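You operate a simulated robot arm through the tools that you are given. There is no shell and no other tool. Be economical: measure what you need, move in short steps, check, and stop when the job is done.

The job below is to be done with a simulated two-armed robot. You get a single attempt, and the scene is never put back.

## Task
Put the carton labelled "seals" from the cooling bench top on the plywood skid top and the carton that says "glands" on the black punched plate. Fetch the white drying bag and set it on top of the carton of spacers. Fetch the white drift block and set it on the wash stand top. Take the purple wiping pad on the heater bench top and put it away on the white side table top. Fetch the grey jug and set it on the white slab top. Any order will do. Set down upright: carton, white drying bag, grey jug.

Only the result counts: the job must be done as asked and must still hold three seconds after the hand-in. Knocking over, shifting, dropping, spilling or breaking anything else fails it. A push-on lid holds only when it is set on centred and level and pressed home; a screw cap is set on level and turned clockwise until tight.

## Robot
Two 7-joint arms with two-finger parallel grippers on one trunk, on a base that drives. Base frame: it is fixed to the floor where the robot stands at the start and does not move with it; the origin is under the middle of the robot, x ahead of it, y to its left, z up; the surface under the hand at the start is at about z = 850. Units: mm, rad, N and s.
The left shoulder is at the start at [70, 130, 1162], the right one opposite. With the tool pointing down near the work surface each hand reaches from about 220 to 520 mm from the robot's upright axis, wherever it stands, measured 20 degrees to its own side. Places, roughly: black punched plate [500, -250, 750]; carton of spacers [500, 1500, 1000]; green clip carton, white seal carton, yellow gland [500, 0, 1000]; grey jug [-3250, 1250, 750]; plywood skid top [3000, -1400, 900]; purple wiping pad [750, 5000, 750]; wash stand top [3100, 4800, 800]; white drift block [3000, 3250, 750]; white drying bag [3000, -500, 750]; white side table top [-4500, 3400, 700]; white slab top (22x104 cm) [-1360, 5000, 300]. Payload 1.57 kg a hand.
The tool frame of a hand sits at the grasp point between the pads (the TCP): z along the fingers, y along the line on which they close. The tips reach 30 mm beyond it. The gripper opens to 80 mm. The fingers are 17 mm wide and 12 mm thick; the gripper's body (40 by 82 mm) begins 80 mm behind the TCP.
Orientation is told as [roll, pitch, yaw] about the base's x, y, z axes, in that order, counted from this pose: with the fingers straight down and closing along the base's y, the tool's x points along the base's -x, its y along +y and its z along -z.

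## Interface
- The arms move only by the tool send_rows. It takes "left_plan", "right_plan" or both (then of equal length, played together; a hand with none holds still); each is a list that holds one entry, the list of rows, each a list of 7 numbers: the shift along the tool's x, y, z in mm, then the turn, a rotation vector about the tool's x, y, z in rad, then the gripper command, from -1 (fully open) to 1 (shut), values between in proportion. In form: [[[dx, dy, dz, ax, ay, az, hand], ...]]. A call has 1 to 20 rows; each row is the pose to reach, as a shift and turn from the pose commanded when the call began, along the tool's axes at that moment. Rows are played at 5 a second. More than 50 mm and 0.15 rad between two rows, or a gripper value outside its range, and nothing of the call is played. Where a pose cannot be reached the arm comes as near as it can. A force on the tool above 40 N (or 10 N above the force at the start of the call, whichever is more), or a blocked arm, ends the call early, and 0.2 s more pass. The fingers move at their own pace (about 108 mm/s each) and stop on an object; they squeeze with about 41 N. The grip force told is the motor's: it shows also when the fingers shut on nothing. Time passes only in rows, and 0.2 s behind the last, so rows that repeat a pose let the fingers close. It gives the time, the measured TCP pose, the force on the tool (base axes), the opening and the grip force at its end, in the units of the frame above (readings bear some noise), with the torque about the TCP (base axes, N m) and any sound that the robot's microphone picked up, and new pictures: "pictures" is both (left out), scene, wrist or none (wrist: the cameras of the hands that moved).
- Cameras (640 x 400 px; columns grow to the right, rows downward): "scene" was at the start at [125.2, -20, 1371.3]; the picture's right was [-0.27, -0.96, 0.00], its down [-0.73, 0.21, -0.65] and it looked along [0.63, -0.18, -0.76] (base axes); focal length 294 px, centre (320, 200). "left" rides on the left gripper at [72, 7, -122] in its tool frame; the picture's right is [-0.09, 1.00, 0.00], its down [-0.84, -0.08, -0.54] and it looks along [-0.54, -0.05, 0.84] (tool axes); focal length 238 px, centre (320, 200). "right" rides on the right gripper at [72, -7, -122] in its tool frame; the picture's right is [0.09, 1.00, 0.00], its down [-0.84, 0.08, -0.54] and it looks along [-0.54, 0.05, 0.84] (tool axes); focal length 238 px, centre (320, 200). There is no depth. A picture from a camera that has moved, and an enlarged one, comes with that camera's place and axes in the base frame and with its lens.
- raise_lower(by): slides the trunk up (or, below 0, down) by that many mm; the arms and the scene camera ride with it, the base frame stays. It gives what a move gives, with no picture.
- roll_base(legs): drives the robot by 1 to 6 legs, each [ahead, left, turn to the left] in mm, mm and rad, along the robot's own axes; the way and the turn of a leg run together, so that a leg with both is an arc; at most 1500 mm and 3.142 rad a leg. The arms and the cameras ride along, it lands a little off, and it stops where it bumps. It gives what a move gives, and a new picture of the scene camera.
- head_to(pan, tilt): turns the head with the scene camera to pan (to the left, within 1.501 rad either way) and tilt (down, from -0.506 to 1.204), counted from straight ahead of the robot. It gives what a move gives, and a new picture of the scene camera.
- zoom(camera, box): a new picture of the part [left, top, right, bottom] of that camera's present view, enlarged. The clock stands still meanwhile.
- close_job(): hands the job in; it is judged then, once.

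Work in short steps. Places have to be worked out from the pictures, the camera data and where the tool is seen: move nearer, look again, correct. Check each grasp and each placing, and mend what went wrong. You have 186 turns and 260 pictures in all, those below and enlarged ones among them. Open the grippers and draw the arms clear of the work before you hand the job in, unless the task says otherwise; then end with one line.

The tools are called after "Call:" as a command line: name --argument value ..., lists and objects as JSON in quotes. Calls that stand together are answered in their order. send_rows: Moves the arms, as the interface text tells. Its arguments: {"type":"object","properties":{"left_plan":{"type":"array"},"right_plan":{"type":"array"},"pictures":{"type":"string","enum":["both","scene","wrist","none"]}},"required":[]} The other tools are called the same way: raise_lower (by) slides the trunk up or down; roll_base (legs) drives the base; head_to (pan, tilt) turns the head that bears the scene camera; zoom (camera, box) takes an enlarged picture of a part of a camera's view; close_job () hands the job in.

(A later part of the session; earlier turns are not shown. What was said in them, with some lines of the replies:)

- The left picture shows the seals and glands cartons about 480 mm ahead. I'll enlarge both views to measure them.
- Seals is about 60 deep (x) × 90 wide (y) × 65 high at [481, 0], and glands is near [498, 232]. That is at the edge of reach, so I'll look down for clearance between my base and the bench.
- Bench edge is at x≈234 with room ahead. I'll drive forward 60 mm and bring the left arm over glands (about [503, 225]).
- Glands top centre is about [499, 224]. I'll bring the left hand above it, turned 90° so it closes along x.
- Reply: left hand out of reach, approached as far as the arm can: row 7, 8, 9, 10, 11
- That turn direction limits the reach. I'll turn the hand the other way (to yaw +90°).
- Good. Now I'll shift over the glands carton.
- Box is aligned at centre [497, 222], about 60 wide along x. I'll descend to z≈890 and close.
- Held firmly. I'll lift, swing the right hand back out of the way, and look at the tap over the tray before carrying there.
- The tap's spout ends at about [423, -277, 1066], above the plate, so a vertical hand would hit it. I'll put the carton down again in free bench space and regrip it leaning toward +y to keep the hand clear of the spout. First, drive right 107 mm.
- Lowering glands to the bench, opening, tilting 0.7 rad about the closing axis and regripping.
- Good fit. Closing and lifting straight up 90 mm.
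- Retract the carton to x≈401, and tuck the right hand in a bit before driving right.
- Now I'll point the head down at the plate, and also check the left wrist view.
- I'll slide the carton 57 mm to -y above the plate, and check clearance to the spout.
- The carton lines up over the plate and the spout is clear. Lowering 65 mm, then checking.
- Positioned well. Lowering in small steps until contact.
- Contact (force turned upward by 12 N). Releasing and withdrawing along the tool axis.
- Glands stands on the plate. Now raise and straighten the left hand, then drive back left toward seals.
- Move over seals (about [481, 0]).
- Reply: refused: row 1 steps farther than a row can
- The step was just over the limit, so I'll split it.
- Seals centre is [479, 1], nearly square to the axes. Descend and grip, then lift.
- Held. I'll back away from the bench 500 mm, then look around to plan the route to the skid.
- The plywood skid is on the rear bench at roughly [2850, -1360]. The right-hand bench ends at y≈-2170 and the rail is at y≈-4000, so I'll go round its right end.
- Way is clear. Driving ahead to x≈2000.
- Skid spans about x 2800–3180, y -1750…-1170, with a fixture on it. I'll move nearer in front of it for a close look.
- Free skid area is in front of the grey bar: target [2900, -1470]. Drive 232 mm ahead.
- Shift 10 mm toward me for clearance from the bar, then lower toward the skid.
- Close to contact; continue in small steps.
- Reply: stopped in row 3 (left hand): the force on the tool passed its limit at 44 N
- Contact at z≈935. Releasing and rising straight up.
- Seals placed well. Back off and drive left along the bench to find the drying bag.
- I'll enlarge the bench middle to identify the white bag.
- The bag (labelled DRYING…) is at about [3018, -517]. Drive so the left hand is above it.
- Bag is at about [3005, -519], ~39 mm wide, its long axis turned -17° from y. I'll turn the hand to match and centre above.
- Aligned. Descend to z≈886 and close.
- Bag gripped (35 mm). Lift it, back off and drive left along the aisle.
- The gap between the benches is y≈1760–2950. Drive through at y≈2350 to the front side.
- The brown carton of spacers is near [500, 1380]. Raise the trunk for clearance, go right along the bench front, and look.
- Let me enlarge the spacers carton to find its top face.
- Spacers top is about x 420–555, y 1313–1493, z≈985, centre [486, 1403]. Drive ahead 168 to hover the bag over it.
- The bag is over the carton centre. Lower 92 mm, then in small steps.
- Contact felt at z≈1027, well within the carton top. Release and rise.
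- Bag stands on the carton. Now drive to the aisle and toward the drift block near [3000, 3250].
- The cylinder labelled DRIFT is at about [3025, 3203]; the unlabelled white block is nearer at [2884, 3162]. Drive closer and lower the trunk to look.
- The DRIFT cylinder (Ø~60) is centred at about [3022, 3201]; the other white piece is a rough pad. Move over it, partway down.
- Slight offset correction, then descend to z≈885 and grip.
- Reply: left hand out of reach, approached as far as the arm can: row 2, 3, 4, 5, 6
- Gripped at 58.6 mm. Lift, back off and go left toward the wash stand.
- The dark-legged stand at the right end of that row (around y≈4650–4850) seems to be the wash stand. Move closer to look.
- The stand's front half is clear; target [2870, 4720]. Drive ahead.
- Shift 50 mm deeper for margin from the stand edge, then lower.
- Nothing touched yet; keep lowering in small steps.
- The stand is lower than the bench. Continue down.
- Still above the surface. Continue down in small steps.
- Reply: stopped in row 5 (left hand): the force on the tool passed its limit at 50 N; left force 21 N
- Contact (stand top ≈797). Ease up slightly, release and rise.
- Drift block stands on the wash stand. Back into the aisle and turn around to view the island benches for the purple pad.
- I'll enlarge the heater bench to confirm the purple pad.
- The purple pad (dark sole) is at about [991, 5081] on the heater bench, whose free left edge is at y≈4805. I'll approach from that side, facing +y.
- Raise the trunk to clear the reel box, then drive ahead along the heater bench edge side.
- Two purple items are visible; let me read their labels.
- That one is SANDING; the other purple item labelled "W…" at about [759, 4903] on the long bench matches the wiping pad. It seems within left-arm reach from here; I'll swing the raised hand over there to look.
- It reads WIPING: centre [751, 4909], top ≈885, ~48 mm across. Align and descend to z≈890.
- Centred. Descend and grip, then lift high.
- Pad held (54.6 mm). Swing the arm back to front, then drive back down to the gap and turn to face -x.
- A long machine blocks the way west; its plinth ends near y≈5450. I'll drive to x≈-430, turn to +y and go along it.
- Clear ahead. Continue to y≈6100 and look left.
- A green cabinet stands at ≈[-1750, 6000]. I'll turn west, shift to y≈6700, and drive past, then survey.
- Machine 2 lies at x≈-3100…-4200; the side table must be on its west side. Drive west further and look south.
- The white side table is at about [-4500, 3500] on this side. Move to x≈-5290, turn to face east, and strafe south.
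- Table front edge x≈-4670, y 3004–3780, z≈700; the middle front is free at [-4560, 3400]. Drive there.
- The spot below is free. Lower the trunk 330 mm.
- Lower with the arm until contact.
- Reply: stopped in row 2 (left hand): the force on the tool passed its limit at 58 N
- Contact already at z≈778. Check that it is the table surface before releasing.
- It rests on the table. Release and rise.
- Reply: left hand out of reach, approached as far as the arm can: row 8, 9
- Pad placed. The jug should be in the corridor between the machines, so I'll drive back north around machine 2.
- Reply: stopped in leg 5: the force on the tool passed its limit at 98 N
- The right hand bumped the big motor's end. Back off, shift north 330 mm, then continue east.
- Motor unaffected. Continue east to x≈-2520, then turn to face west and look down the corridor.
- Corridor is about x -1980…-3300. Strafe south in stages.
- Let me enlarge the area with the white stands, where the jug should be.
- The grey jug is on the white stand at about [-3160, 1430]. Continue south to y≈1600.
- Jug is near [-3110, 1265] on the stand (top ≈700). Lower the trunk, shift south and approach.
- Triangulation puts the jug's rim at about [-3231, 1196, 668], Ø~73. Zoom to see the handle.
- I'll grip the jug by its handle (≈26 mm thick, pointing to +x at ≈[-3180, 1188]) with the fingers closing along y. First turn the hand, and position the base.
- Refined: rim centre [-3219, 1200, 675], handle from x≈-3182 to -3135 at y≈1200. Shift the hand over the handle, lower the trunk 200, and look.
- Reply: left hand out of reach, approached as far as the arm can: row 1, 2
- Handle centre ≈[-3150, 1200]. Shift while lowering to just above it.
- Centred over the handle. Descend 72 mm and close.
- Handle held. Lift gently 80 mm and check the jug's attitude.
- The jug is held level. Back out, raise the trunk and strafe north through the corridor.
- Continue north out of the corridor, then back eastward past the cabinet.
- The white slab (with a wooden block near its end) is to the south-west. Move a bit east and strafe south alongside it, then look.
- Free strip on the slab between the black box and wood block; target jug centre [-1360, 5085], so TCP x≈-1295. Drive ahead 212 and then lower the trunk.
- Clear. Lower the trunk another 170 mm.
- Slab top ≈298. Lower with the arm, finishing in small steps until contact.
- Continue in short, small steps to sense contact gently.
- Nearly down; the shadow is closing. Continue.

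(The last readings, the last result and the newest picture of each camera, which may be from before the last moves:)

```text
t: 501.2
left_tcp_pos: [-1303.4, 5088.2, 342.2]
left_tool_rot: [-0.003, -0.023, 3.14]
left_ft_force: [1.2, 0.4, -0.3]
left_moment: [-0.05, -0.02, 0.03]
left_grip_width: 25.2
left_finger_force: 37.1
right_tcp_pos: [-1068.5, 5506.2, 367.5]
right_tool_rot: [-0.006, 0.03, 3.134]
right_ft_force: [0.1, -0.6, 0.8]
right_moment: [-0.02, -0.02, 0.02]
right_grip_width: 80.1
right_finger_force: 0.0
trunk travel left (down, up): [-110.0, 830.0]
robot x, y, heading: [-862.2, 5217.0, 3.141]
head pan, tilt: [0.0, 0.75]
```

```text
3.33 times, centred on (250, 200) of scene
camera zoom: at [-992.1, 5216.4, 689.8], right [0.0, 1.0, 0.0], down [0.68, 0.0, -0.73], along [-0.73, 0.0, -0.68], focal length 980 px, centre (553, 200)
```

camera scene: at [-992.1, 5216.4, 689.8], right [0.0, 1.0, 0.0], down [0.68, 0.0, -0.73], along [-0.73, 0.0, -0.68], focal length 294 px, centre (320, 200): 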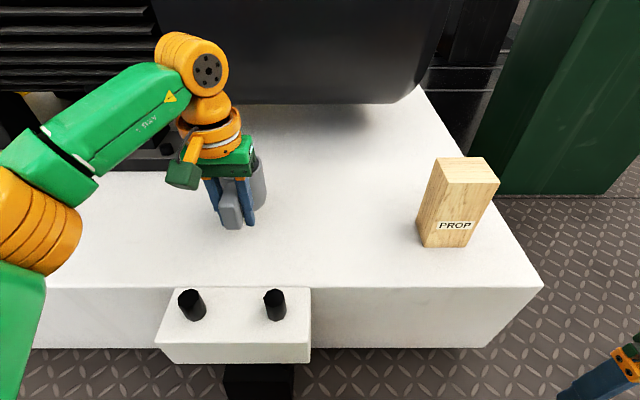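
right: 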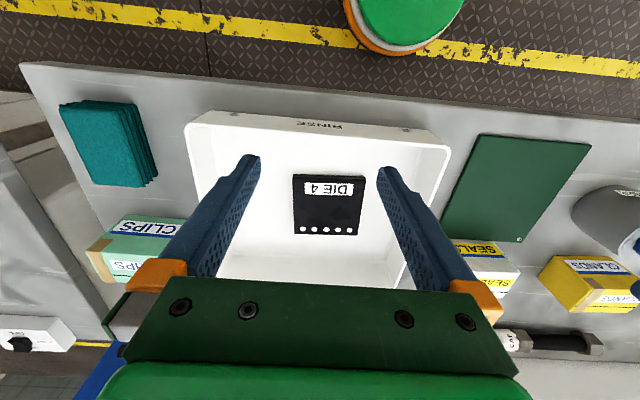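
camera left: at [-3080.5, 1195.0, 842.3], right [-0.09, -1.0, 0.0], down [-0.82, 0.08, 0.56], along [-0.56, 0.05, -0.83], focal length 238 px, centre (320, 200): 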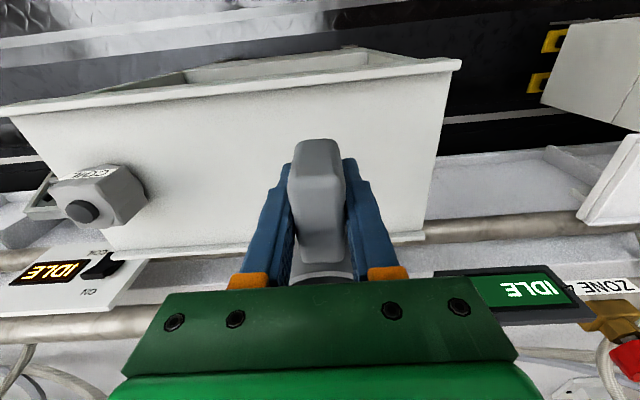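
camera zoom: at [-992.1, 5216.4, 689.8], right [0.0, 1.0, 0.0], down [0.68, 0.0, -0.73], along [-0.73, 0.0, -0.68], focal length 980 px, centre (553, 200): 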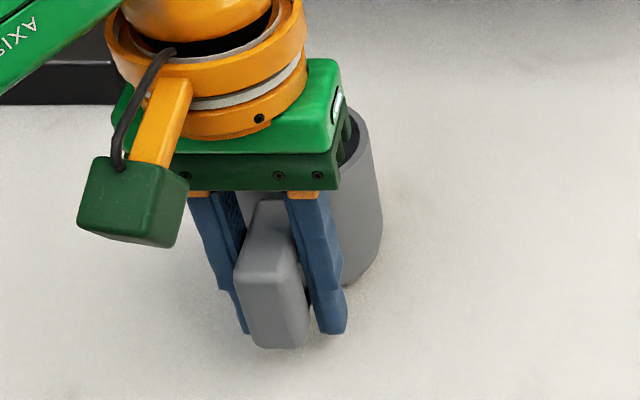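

Still no contact; continue.

Call:
send_rows --left_plan '[[[0, 0, 2, 0, 0, 0, 1], [0, 0, 4, 0, 0, 0, 1], [0, 0, 6, 0, 0, 0, 1]]]' --pictures "none"

```text
t: 502.0
left_tcp_pos: [-1304.7, 5089.5, 337.1]
left_tool_rot: [-0.004, -0.021, 3.14]
left_ft_force: [0.6, -1.1, -0.6]
left_moment: [-0.01, -0.04, -0.02]
left_grip_width: 25.7
left_finger_force: 36.6
right_tcp_pos: [-1067.8, 5506.0, 368.1]
right_tool_rot: [-0.005, 0.031, 3.133]
right_ft_force: [0.4, 0.5, 0.1]
right_moment: [0.01, 0.0, 0.0]
right_grip_width: 80.1
right_finger_force: 0.1
trunk travel left (down, up): [-110.0, 830.0]
robot x, y, heading: [-860.6, 5217.9, 3.138]
head pan, tilt: [0.0, 0.75]
```

Call:
send_rows --left_plan '[[[0, 0, 2, 0, 0, 0, 1], [0, 0, 4, 0, 0, 0, 1], [0, 0, 6, 0, 0, 0, 1]]]' --pictures "none"

```text
t: 502.8
left_tcp_pos: [-1303.6, 5089.5, 333.9]
left_tool_rot: [-0.003, -0.029, 3.14]
left_ft_force: [-1.8, -1.0, 13.2]
left_moment: [-0.25, 0.55, 0.01]
left_grip_width: 25.4
left_finger_force: 37.0
right_tcp_pos: [-1066.9, 5506.8, 366.2]
right_tool_rot: [-0.004, 0.029, 3.132]
right_ft_force: [0.0, -0.3, 0.0]
right_moment: [0.01, -0.03, -0.05]
right_grip_width: 80.1
right_finger_force: 0.0
trunk travel left (down, up): [-110.0, 830.0]
robot x, y, heading: [-859.9, 5213.1, 3.137]
head pan, tilt: [0.0, 0.75]
```

Contact (14 N). Ease up 2 mm, open, then rise straight up clear of the handle.

Call:
send_rows --left_plan '[[[0, 0, -2, 0, 0, 0, 1], [0, 0, -2, 0, 0, 0, 0.4], [0, 0, -2, 0, 0, 0, 0], [0, 0, -2, 0, 0, 0, -0.4], [0, 0, -2, 0, 0, 0, -0.4], [0, 0, -30, 0, 0, 0, -0.4], [0, 0, -65, 0, 0, 0, -0.4], [0, 0, -100, 0, 0, 0, -0.4]]]' --pictures "both"

Call:
zoom --camera "scene" --box '[140, 100, 340, 260]'

```text
t: 504.6
left_tcp_pos: [-1302.1, 5089.9, 430.5]
left_tool_rot: [-0.004, -0.022, 3.139]
left_ft_force: [-0.4, -0.8, -0.3]
left_moment: [0.0, -0.03, -0.01]
left_grip_width: 55.9
left_finger_force: 0.2
right_tcp_pos: [-1068.3, 5506.2, 366.9]
right_tool_rot: [-0.005, 0.03, 3.132]
right_ft_force: [-0.3, -0.4, 0.1]
right_moment: [-0.03, 0.01, 0.01]
right_grip_width: 79.9
right_finger_force: 0.2
trunk travel left (down, up): [-110.0, 830.0]
robot x, y, heading: [-860.6, 5217.4, 3.139]
head pan, tilt: [0.0, 0.75]
camera scene: at [-991.9, 5216.5, 689.8], right [0.0, 1.0, 0.0], down [0.68, 0.0, -0.73], along [-0.73, 0.0, -0.68], focal length 294 px, centre (320, 200)
camera left: at [-1228.9, 5083.4, 551.0], right [-0.09, -1.0, 0.0], down [-0.82, 0.08, 0.56], along [-0.56, 0.05, -0.83], focal length 238 px, centre (320, 200)
```

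scene: 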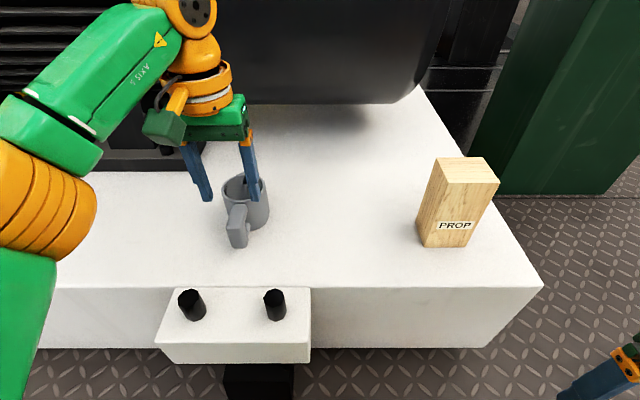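
left: 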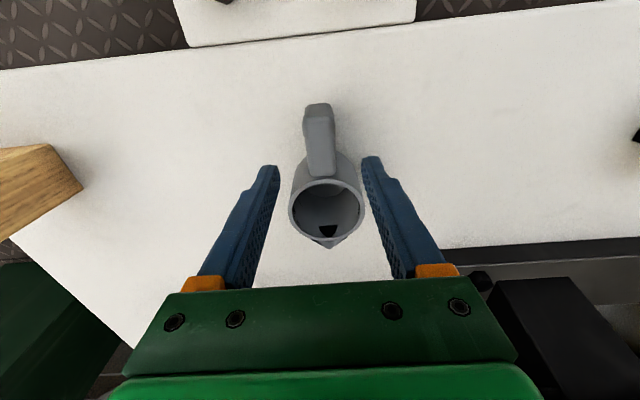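

```text
2.50 times, centred on (240, 180) of scene
camera zoom: at [-991.9, 5216.5, 689.8], right [0.0, 1.0, 0.0], down [0.68, 0.0, -0.73], along [-0.73, 0.0, -0.68], focal length 735 px, centre (520, 250)
```

zoom: 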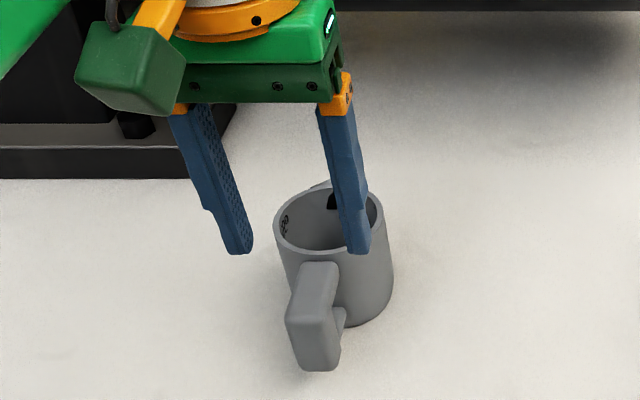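

The jug stands upright on the slab. Open fully, raise the trunk and back away.

Call:
send_rows --left_plan '[[[0, 0, -20, 0, 0, 0, -1], [0, 0, -20, 0, 0, 0, -1]]]' --pictures "none"

Call:
raise_lower --by 300

Call:
roll_base --legs '[[-350, 0, 0]]'

```text
t: 505.2
left_tcp_pos: [-1300.8, 5087.7, 450.5]
left_tool_rot: [-0.003, -0.023, 3.14]
left_ft_force: [0.5, -0.7, 0.2]
left_moment: [0.0, 0.0, -0.02]
left_grip_width: 80.0
left_finger_force: 0.1
right_tcp_pos: [-1067.9, 5505.7, 368.2]
right_tool_rot: [-0.004, 0.031, 3.133]
right_ft_force: [-0.2, 0.3, -0.1]
right_moment: [0.02, 0.02, -0.03]
right_grip_width: 80.0
right_finger_force: 0.1
trunk travel left (down, up): [-110.0, 830.0]
robot x, y, heading: [-859.1, 5214.1, 3.138]
head pan, tilt: [0.0, 0.75]
```

```text
t: 508.2
left_tcp_pos: [-1301.3, 5088.2, 749.7]
left_tool_rot: [-0.005, -0.022, 3.138]
left_ft_force: [-1.3, 0.5, 0.7]
left_moment: [-0.01, -0.02, 0.02]
left_grip_width: 80.1
left_finger_force: 0.0
right_tcp_pos: [-1067.4, 5506.0, 667.8]
right_tool_rot: [-0.006, 0.03, 3.133]
right_ft_force: [0.3, -0.2, -0.3]
right_moment: [0.0, -0.01, 0.02]
right_grip_width: 80.0
right_finger_force: 0.1
trunk travel left (down, up): [-410.0, 530.0]
robot x, y, heading: [-860.8, 5218.3, 3.143]
head pan, tilt: [0.0, 0.75]
```

```text
t: 510.5
left_tcp_pos: [-952.3, 5088.2, 750.4]
left_tool_rot: [-0.004, -0.023, 3.138]
left_ft_force: [-0.1, -0.1, 0.2]
left_moment: [0.0, 0.02, 0.01]
left_grip_width: 79.9
left_finger_force: 0.0
right_tcp_pos: [-718.5, 5505.8, 668.3]
right_tool_rot: [-0.004, 0.03, 3.132]
right_ft_force: [0.3, -0.4, 0.0]
right_moment: [0.01, -0.04, -0.01]
right_grip_width: 80.1
right_finger_force: 0.1
trunk travel left (down, up): [-410.0, 530.0]
robot x, y, heading: [-507.4, 5213.3, 3.139]
head pan, tilt: [0.0, 0.75]
camera scene: at [-642.2, 5215.8, 989.9], right [0.0, 1.0, 0.0], down [0.68, 0.0, -0.73], along [-0.73, 0.0, -0.68], focal length 294 px, centre (320, 200)
```

scene: 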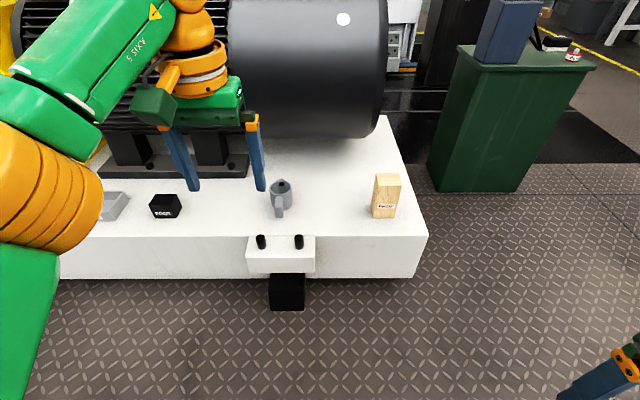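

All six items are placed, and the arms are clear with both grippers open. Handing in.

Call:
close_job

```text
The job is handed in.
```

I placed all six items where you asked and handed the job in. On the way to the jug, the right hand bumped the end of the large motor on the second machine at about 98 N; the pictures afterwards showed nothing moved.
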